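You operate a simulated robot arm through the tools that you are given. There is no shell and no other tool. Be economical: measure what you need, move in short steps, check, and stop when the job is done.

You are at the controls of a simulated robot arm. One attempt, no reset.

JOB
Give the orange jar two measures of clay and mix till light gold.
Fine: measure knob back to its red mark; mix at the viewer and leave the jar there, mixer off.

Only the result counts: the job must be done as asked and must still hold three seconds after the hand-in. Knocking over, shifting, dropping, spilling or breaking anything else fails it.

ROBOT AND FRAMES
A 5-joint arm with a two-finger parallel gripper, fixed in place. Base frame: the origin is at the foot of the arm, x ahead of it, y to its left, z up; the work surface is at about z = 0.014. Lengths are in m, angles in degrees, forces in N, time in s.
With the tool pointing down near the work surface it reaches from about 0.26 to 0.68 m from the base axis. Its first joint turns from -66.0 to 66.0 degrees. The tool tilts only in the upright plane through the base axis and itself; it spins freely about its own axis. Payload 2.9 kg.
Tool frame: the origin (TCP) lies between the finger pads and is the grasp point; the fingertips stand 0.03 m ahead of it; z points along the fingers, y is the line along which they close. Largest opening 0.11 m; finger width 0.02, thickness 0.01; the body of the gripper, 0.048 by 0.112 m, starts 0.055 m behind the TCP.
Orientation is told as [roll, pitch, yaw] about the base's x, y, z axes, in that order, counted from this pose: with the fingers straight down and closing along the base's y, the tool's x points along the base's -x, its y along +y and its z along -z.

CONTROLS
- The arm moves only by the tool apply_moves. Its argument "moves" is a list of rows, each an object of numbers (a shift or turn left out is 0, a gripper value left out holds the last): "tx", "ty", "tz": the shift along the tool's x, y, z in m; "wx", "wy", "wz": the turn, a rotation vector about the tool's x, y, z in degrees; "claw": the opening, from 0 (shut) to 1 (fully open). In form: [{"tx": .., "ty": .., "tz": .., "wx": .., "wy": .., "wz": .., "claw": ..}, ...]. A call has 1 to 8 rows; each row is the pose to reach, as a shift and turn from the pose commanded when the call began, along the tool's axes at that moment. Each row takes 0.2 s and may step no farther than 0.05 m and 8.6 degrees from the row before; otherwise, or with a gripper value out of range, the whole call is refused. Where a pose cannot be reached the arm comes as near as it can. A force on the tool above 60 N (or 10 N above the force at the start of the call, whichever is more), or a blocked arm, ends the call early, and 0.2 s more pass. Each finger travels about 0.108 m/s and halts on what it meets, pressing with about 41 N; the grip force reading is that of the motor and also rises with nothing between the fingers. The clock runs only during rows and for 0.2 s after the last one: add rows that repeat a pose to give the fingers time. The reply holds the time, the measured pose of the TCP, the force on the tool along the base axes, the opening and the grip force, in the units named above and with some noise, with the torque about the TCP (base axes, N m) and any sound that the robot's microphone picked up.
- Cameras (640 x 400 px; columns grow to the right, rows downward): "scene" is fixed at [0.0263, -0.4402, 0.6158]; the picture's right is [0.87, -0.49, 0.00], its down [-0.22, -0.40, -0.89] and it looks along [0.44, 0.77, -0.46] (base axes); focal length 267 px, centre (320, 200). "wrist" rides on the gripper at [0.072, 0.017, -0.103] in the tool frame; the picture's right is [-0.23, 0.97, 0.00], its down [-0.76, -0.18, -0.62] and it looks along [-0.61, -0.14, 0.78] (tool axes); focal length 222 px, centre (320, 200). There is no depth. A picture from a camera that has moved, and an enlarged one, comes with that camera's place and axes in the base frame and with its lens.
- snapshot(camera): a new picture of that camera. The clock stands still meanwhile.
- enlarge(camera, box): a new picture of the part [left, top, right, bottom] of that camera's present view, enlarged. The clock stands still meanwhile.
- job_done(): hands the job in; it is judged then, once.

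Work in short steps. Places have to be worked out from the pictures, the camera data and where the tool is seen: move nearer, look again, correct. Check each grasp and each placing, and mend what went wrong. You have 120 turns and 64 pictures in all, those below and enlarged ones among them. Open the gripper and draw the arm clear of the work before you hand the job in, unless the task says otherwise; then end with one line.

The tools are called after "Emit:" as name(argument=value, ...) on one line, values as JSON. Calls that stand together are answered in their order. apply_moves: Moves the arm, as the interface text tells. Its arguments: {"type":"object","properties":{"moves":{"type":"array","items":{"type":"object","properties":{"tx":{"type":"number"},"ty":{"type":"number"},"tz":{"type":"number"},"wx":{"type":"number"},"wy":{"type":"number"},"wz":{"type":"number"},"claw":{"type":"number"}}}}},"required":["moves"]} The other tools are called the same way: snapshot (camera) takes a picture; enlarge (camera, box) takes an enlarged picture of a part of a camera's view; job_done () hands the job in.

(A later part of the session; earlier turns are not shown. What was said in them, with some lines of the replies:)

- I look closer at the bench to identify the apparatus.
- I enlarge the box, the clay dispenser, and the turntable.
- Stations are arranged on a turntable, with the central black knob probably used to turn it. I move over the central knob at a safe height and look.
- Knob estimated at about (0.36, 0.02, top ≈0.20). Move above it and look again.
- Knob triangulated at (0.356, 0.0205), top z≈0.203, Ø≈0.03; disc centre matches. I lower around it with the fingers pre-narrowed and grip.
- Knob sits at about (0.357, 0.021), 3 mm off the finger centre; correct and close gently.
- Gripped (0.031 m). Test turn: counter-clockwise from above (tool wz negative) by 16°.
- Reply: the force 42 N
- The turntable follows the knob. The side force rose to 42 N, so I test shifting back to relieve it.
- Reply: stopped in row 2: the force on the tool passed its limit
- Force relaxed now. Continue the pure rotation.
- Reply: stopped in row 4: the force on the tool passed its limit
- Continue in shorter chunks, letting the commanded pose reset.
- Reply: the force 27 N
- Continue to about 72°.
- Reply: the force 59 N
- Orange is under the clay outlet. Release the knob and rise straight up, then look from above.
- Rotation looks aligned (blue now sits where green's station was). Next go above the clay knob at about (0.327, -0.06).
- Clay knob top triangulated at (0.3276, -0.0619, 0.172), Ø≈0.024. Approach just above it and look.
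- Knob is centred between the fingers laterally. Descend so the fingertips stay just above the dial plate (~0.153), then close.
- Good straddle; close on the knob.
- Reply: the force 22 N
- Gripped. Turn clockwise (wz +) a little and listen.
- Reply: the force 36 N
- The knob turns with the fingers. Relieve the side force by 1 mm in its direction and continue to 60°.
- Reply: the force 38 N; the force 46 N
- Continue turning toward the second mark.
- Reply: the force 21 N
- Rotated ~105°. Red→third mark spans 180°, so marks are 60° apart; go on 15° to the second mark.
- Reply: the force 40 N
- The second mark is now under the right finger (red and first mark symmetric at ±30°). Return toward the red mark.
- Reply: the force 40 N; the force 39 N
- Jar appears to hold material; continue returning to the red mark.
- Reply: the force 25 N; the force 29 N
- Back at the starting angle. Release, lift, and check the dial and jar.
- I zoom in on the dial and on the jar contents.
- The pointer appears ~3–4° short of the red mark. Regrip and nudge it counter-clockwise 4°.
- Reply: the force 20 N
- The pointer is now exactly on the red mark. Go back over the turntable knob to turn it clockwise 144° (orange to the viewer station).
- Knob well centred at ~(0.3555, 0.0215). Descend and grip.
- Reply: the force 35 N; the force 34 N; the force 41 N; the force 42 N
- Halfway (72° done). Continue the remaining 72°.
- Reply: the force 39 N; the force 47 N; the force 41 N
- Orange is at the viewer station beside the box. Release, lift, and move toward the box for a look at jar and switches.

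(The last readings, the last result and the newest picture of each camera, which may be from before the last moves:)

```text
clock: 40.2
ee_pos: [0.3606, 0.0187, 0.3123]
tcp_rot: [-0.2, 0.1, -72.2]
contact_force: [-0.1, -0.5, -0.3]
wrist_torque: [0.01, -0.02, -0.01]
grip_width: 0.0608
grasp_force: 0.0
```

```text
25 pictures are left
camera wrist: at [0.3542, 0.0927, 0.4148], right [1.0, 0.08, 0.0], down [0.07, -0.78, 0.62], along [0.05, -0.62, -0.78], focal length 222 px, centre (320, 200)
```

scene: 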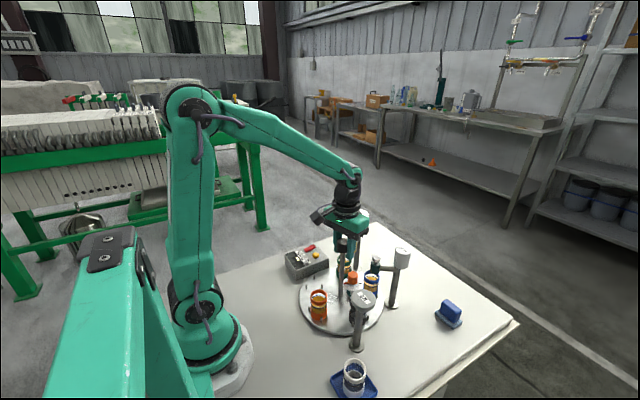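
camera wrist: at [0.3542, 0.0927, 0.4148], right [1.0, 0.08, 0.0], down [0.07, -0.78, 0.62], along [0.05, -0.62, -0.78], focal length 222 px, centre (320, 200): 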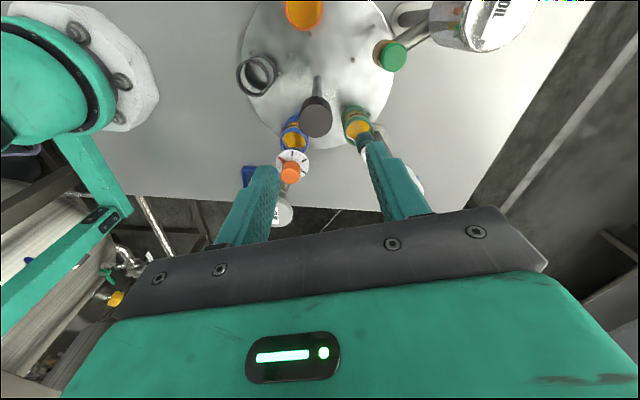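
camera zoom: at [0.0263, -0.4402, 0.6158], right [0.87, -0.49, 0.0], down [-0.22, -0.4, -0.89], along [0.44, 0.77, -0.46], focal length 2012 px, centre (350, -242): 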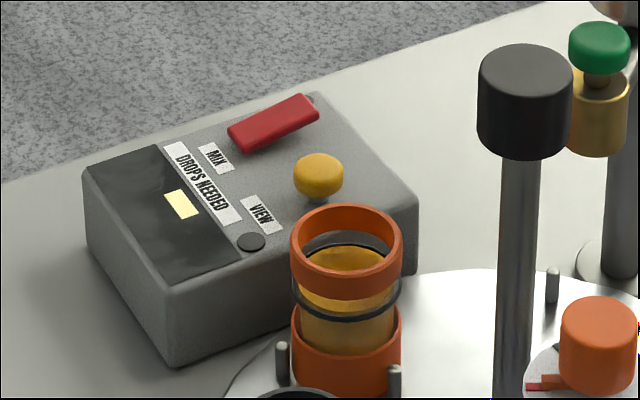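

Jar in place. Now move over toward the box (rocker est. at about (0.36, 0.22, 0.05)), turning the tool back to yaw ≈ -4°, fingers closing.

Emit:
apply_moves(moves=[{"tx": 0.03, "ty": 0.008, "wz": -8.5, "claw": 0.3}, {"tx": 0.06, "ty": 0.016, "wz": -17, "claw": 0}, {"tx": 0.09, "ty": 0.024, "wz": -25.5}, {"tx": 0.12, "ty": 0.032, "wz": -34}, {"tx": 0.15, "ty": 0.038, "wz": -42.5}, {"tx": 0.166, "ty": 0.042, "wz": -51}, {"tx": 0.166, "ty": 0.042, "tz": 0.03, "wz": -59.5}, {"tx": 0.166, "ty": 0.042, "tz": 0.06, "wz": -68}])

Emit:
snapshot(camera="wrist")

```text
clock: 42.0
ee_pos: [0.3466, 0.1885, 0.2495]
tcp_rot: [-0.1, 0.1, -3.9]
contact_force: [-0.1, 0.1, -0.3]
wrist_torque: [0.0, -0.02, 0.01]
grip_width: 0.0
grasp_force: 38.2
```

```text
24 pictures are left
camera wrist: at [0.2762, 0.2115, 0.3525], right [0.29, 0.96, 0.0], down [0.75, -0.23, 0.62], along [0.59, -0.18, -0.78], focal length 222 px, centre (320, 200)
```

wrist: 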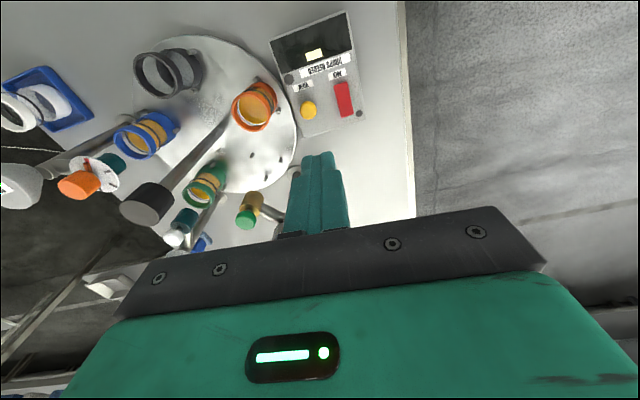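

Enlarge the box panel from here to see which way the rocker tilts and what the display shows.

Emit:
enlarge(camera="wrist", box=[260, 5, 380, 155])

Emit:
enlarge(camera="scene", box=[284, 232, 332, 270])

```text
2.67 times, centred on (320, 80) of wrist
camera zoom: at [0.2762, 0.2115, 0.3525], right [0.29, 0.96, 0.0], down [0.75, -0.23, 0.62], along [0.59, -0.18, -0.78], focal length 592 px, centre (320, 520)
```

zoom: 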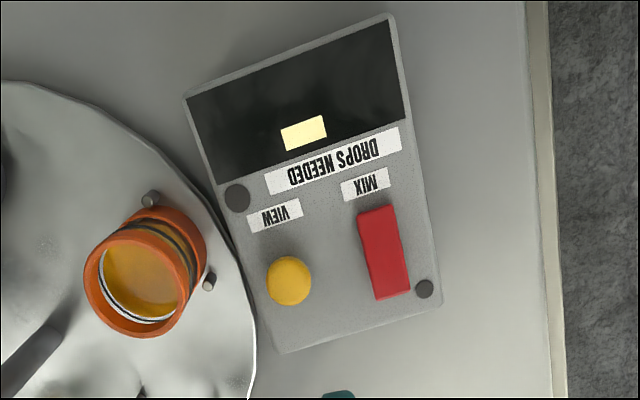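

```text
10.53 times, centred on (308, 251) of scene
camera zoom: at [0.0263, -0.4402, 0.6158], right [0.87, -0.49, 0.0], down [-0.22, -0.4, -0.89], along [0.44, 0.77, -0.46], focal length 2806 px, centre (446, -337)
```

zoom: 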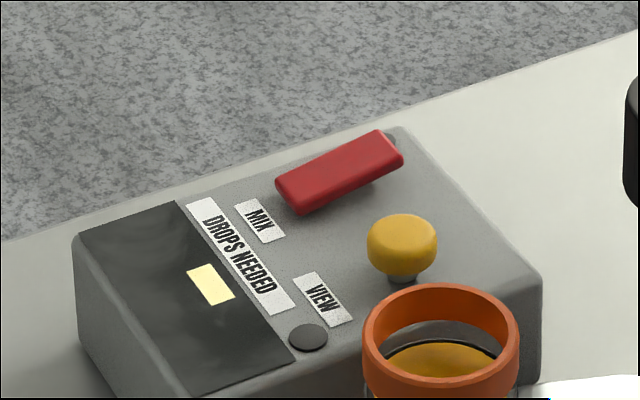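

The rocker's far (+x) end is raised, its label end down (off). I go above the far end, est. (0.371, 0.220), stopping short to check.

Emit:
apply_moves(moves=[{"tx": -0.022, "ty": 0.033}, {"tx": -0.022, "ty": 0.033, "tz": 0.045}, {"tx": -0.022, "ty": 0.033, "tz": 0.09}, {"tx": -0.022, "ty": 0.033, "tz": 0.13}, {"tx": -0.022, "ty": 0.033, "tz": 0.13}])

Emit:
snapshot(camera="wrist")

Emit:
enlarge(camera="scene", box=[284, 232, 332, 270])

```text
clock: 43.2
ee_pos: [0.3685, 0.2204, 0.1224]
tcp_rot: [-0.1, 0.1, -4.2]
contact_force: [-0.1, -0.8, 0.5]
wrist_torque: [-0.04, 0.0, 0.01]
grip_width: 0.0
grasp_force: 37.8
```

```text
21 pictures are left
camera wrist: at [0.2984, 0.2424, 0.2261], right [0.3, 0.96, 0.0], down [0.75, -0.23, 0.62], along [0.59, -0.19, -0.78], focal length 222 px, centre (320, 200)
```

wrist: 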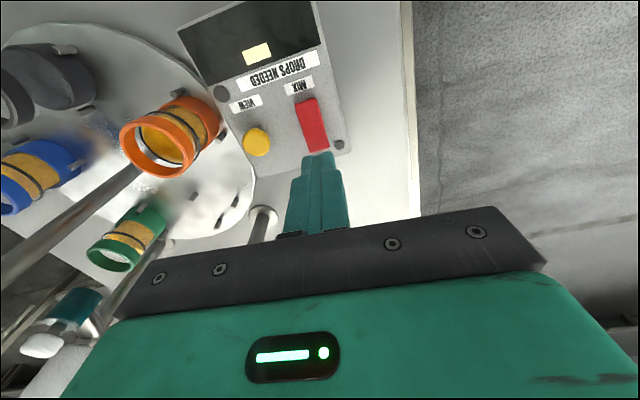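

```text
10.53 times, centred on (308, 251) of scene
camera zoom: at [0.0263, -0.4402, 0.6158], right [0.87, -0.49, 0.0], down [-0.22, -0.4, -0.89], along [0.44, 0.77, -0.46], focal length 2806 px, centre (446, -337)
```

zoom: 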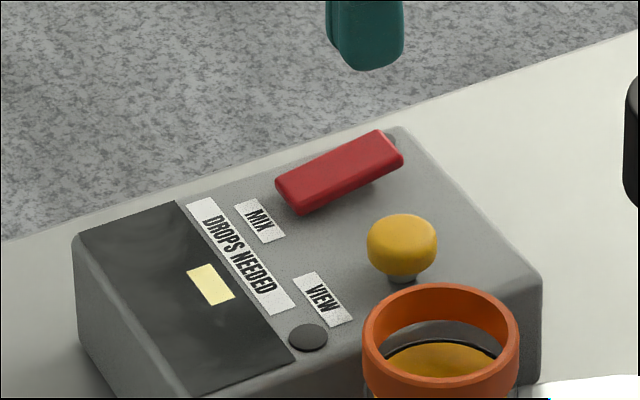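

Rocker spans x≈0.338–0.376, y≈0.217. Lower the closed fingertips onto the far end until contact, in small steps.

Emit:
apply_moves(moves=[{"ty": -0.003, "tz": 0.02}, {"ty": -0.003, "tz": 0.03}, {"ty": -0.003, "tz": 0.034}])

```text
clock: 44.0
ee_pos: [0.3688, 0.2175, 0.0877]
tcp_rot: [-0.1, 0.2, -4.0]
contact_force: [0.0, 0.6, 0.5]
wrist_torque: [-0.02, -0.02, -0.02]
grip_width: 0.0002
grasp_force: 37.8
```

Emit:
apply_moves(moves=[{"tz": 0.003}, {"tz": 0.006}, {"tz": 0.008}])

```text
clock: 44.8
ee_pos: [0.3724, 0.2195, 0.0848]
tcp_rot: [0.2, -0.3, -4.1]
contact_force: [-0.3, 0.1, 2.5]
wrist_torque: [0.02, 0.06, -0.04]
grip_width: 0.0
grasp_force: 37.6
stopped in row 3: the force on the tool passed its limit (the readings are from after the stop); the commanded pose is now the measured one
```

Contact was made at tip ≈0.055; check whether the rocker flipped.

Emit:
enlarge(camera="scene", box=[284, 232, 348, 285])

```text
7.55 times, centred on (316, 258) of scene
camera zoom: at [0.0263, -0.4402, 0.6158], right [0.87, -0.49, 0.0], down [-0.22, -0.4, -0.89], along [0.44, 0.77, -0.46], focal length 2012 px, centre (350, -242)
```

zoom: 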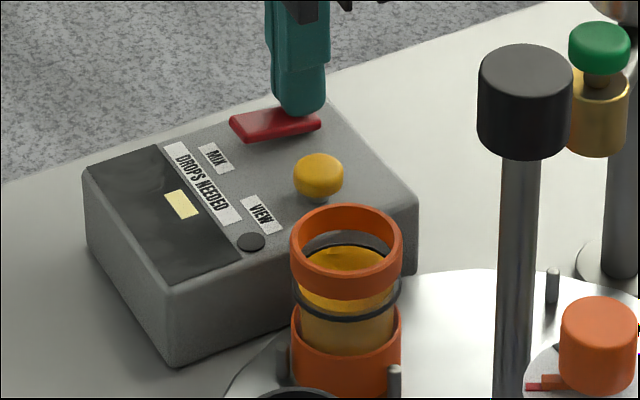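

The rocker flipped (label end now up) — mixer on. Lift and shift over the label end, ready to switch off, and watch the jar.

Emit:
apply_moves(moves=[{"tz": -0.015}, {"tx": 0.027, "tz": -0.015}])

Emit:
enlarge(camera="scene", box=[284, 232, 348, 285])

```text
clock: 45.4
ee_pos: [0.3442, 0.2231, 0.0974]
tcp_rot: [0.2, -0.1, -4.1]
contact_force: [0.3, -0.2, -0.8]
wrist_torque: [-0.02, -0.01, -0.02]
grip_width: 0.0001
grasp_force: 38.0
```

```text
7.55 times, centred on (316, 258) of scene
camera zoom: at [0.0263, -0.4402, 0.6158], right [0.87, -0.49, 0.0], down [-0.22, -0.4, -0.89], along [0.44, 0.77, -0.46], focal length 2012 px, centre (350, -242)
```

zoom: 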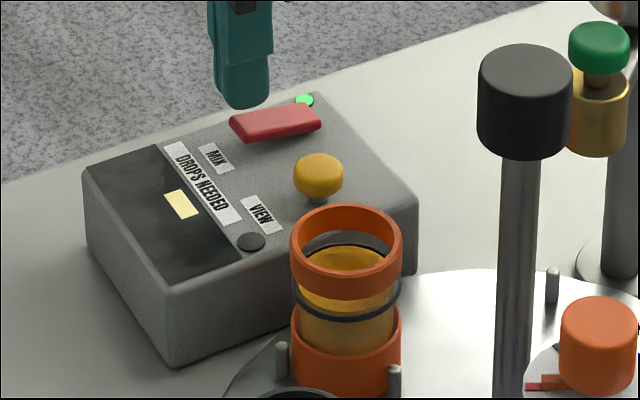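

Green lamp is on: the mixer runs. Hold about a second and look at the jar up close.

Emit:
apply_moves(moves=[{"ty": -0.004}, {"ty": -0.004}, {"ty": -0.004}, {"ty": -0.004}])

Emit:
enlarge(camera="scene", box=[284, 232, 348, 285])

```text
clock: 46.4
ee_pos: [0.3457, 0.2193, 0.0988]
tcp_rot: [0.2, -0.2, -4.2]
contact_force: [1.3, -1.1, 1.0]
wrist_torque: [0.01, 0.02, 0.02]
grip_width: 0.0002
grasp_force: 37.9
```

```text
7.55 times, centred on (316, 258) of scene
camera zoom: at [0.0263, -0.4402, 0.6158], right [0.87, -0.49, 0.0], down [-0.22, -0.4, -0.89], along [0.44, 0.77, -0.46], focal length 2012 px, centre (350, -242)
```

zoom: 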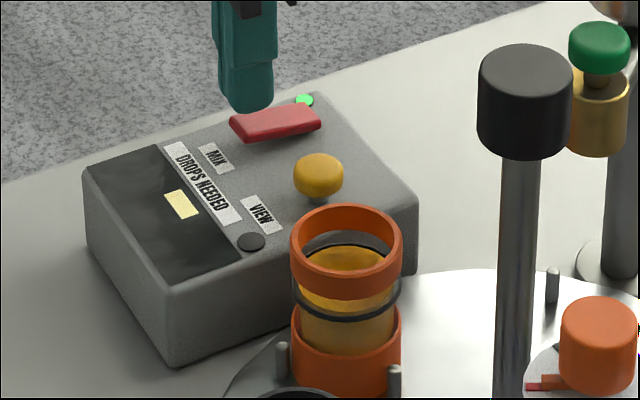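

Slight lightening. Keep mixing ~1.6 s.

Emit:
apply_moves(moves=[{}, {}, {}, {}, {}, {}, {}])

Emit:
enlarge(camera="scene", box=[284, 232, 348, 285])

```text
clock: 48.0
ee_pos: [0.345, 0.2179, 0.0985]
tcp_rot: [0.2, -0.3, -4.1]
contact_force: [0.5, 0.0, 0.7]
wrist_torque: [-0.01, 0.05, 0.01]
grip_width: 0.0
grasp_force: 37.6
```

```text
7.55 times, centred on (316, 258) of scene
camera zoom: at [0.0263, -0.4402, 0.6158], right [0.87, -0.49, 0.0], down [-0.22, -0.4, -0.89], along [0.44, 0.77, -0.46], focal length 2012 px, centre (350, -242)
```

zoom: 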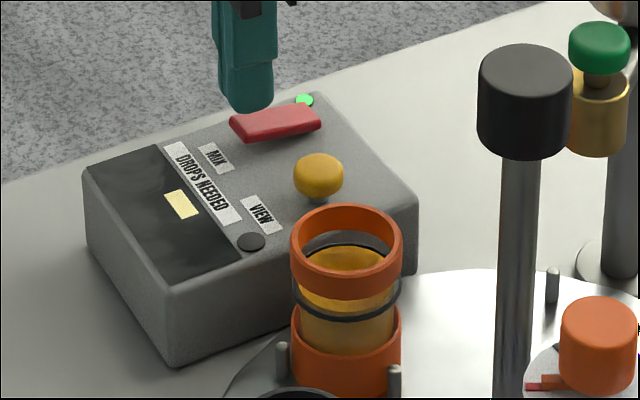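

Change is slow; mix ~3 s more and take a tighter close-up.

Emit:
apply_moves(moves=[{}, {}, {}, {}, {}, {}, {}])

Emit:
apply_moves(moves=[{}, {}, {}, {}, {}, {}])

Emit:
enlarge(camera="scene", box=[284, 232, 348, 285])

```text
clock: 49.5
ee_pos: [0.345, 0.2186, 0.0985]
tcp_rot: [0.2, -0.3, -4.1]
contact_force: [-0.7, -0.2, 0.2]
wrist_torque: [0.01, -0.01, 0.03]
grip_width: 0.0001
grasp_force: 37.7
```

```text
clock: 51.0
ee_pos: [0.3441, 0.2183, 0.0986]
tcp_rot: [0.2, -0.3, -4.0]
contact_force: [0.3, -0.5, 0.0]
wrist_torque: [0.03, -0.02, -0.01]
grip_width: 0.0
grasp_force: 38.3
```

```text
7.55 times, centred on (316, 258) of scene
camera zoom: at [0.0263, -0.4402, 0.6158], right [0.87, -0.49, 0.0], down [-0.22, -0.4, -0.89], along [0.44, 0.77, -0.46], focal length 2012 px, centre (350, -242)
```

zoom: 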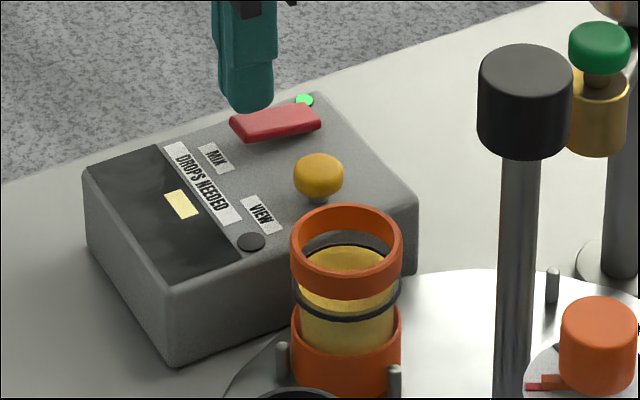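

Now a lighter gold. A very short further step to see whether it is still changing.

Emit:
apply_moves(moves=[{"tz": 0.005}])

Emit:
enlarge(camera="scene", box=[284, 232, 348, 285])

```text
clock: 51.4
ee_pos: [0.3443, 0.2181, 0.0943]
tcp_rot: [0.1, -0.3, -4.2]
contact_force: [-0.1, -0.2, -0.2]
wrist_torque: [0.01, 0.0, -0.03]
grip_width: 0.0
grasp_force: 38.2
```

```text
7.55 times, centred on (316, 258) of scene
camera zoom: at [0.0263, -0.4402, 0.6158], right [0.87, -0.49, 0.0], down [-0.22, -0.4, -0.89], along [0.44, 0.77, -0.46], focal length 2012 px, centre (350, -242)
```

zoom: 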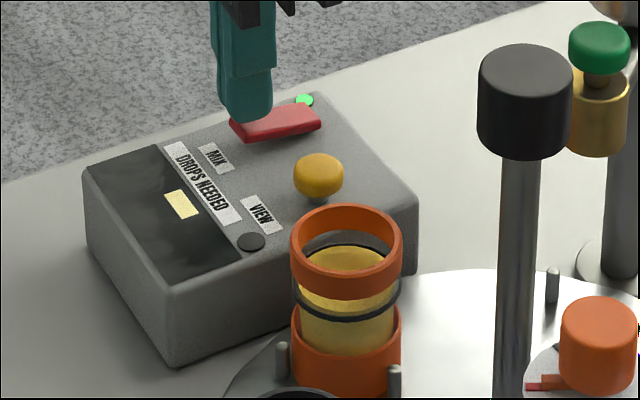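

Colour is stable at light gold. Switch off now by pressing the label end of the rocker.

Emit:
apply_moves(moves=[{"tz": 0.006}, {"tz": 0.01}, {"tz": 0.013}])

Emit:
apply_moves(moves=[{"tz": -0.02}])

Emit:
enlarge(camera="scene", box=[284, 232, 348, 285])

```text
clock: 52.3
ee_pos: [0.3455, 0.2191, 0.086]
tcp_rot: [0.4, -0.5, -4.0]
contact_force: [-2.5, -0.9, 4.5]
wrist_torque: [0.01, 0.01, 0.01]
grip_width: 0.0
grasp_force: 37.5
stopped in row 3: the force on the tool passed its limit (the readings are from after the stop); the commanded pose is now the measured one
```

```text
clock: 52.7
ee_pos: [0.3453, 0.2182, 0.1048]
tcp_rot: [0.3, -0.3, -4.1]
contact_force: [0.0, -0.6, -0.6]
wrist_torque: [0.01, -0.02, 0.0]
grip_width: 0.0
grasp_force: 38.0
```

```text
7.55 times, centred on (316, 258) of scene
camera zoom: at [0.0263, -0.4402, 0.6158], right [0.87, -0.49, 0.0], down [-0.22, -0.4, -0.89], along [0.44, 0.77, -0.46], focal length 2012 px, centre (350, -242)
```

zoom: 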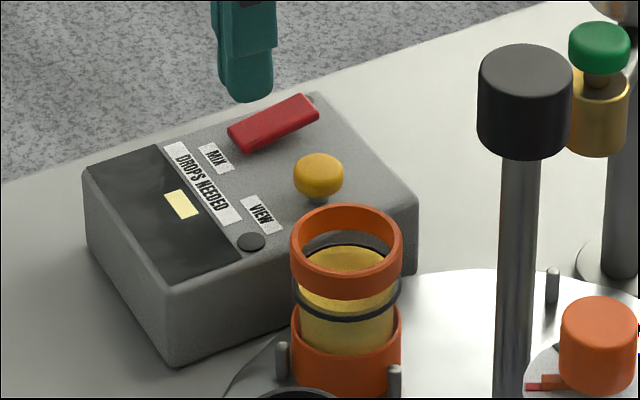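

Mixer is off, jar is light gold at the viewer. Retract upward, open the gripper, and take a last look.

Emit:
apply_moves(moves=[{"tz": -0.045}, {"tz": -0.09}, {"tz": -0.135}, {"tz": -0.18}, {"tz": -0.22, "claw": 0.5}, {"tz": -0.22, "claw": 1}, {"tz": -0.22, "claw": 1}])

Emit:
enlarge(camera="scene", box=[260, 200, 480, 400])

```text
clock: 54.3
ee_pos: [0.3441, 0.2186, 0.3229]
tcp_rot: [0.3, -0.3, -4.1]
contact_force: [0.4, 0.3, -0.4]
wrist_torque: [-0.02, 0.02, -0.02]
grip_width: 0.1099
grasp_force: 0.1
```

```text
2.00 times, centred on (370, 300) of scene
camera zoom: at [0.0263, -0.4402, 0.6158], right [0.87, -0.49, 0.0], down [-0.22, -0.4, -0.89], along [0.44, 0.77, -0.46], focal length 533 px, centre (220, 0)
```

zoom: 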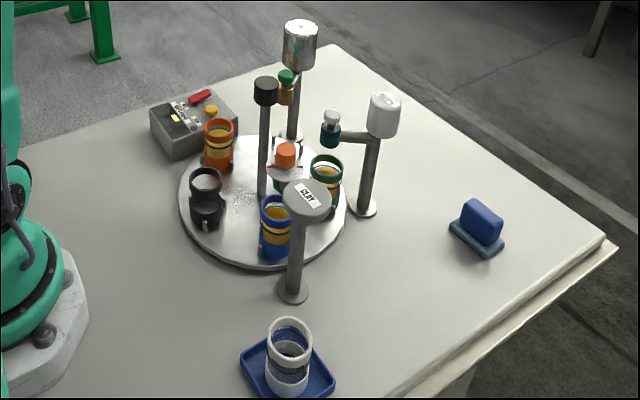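

Everything stands in place, mixer off, knob on red, jar at the viewer. Handing in.

Emit:
job_done()

```text
The job is handed in.
```

I turned the clay knob to its second mark under the orange jar, then mixed the jar at the viewer until it turned light gold. I didn't see the clay drop, so the two measures rest on the dial position. The clay knob is back on its red mark, the mixer is off, and the jar is still at the viewer; the last picture shows nothing else disturbed.
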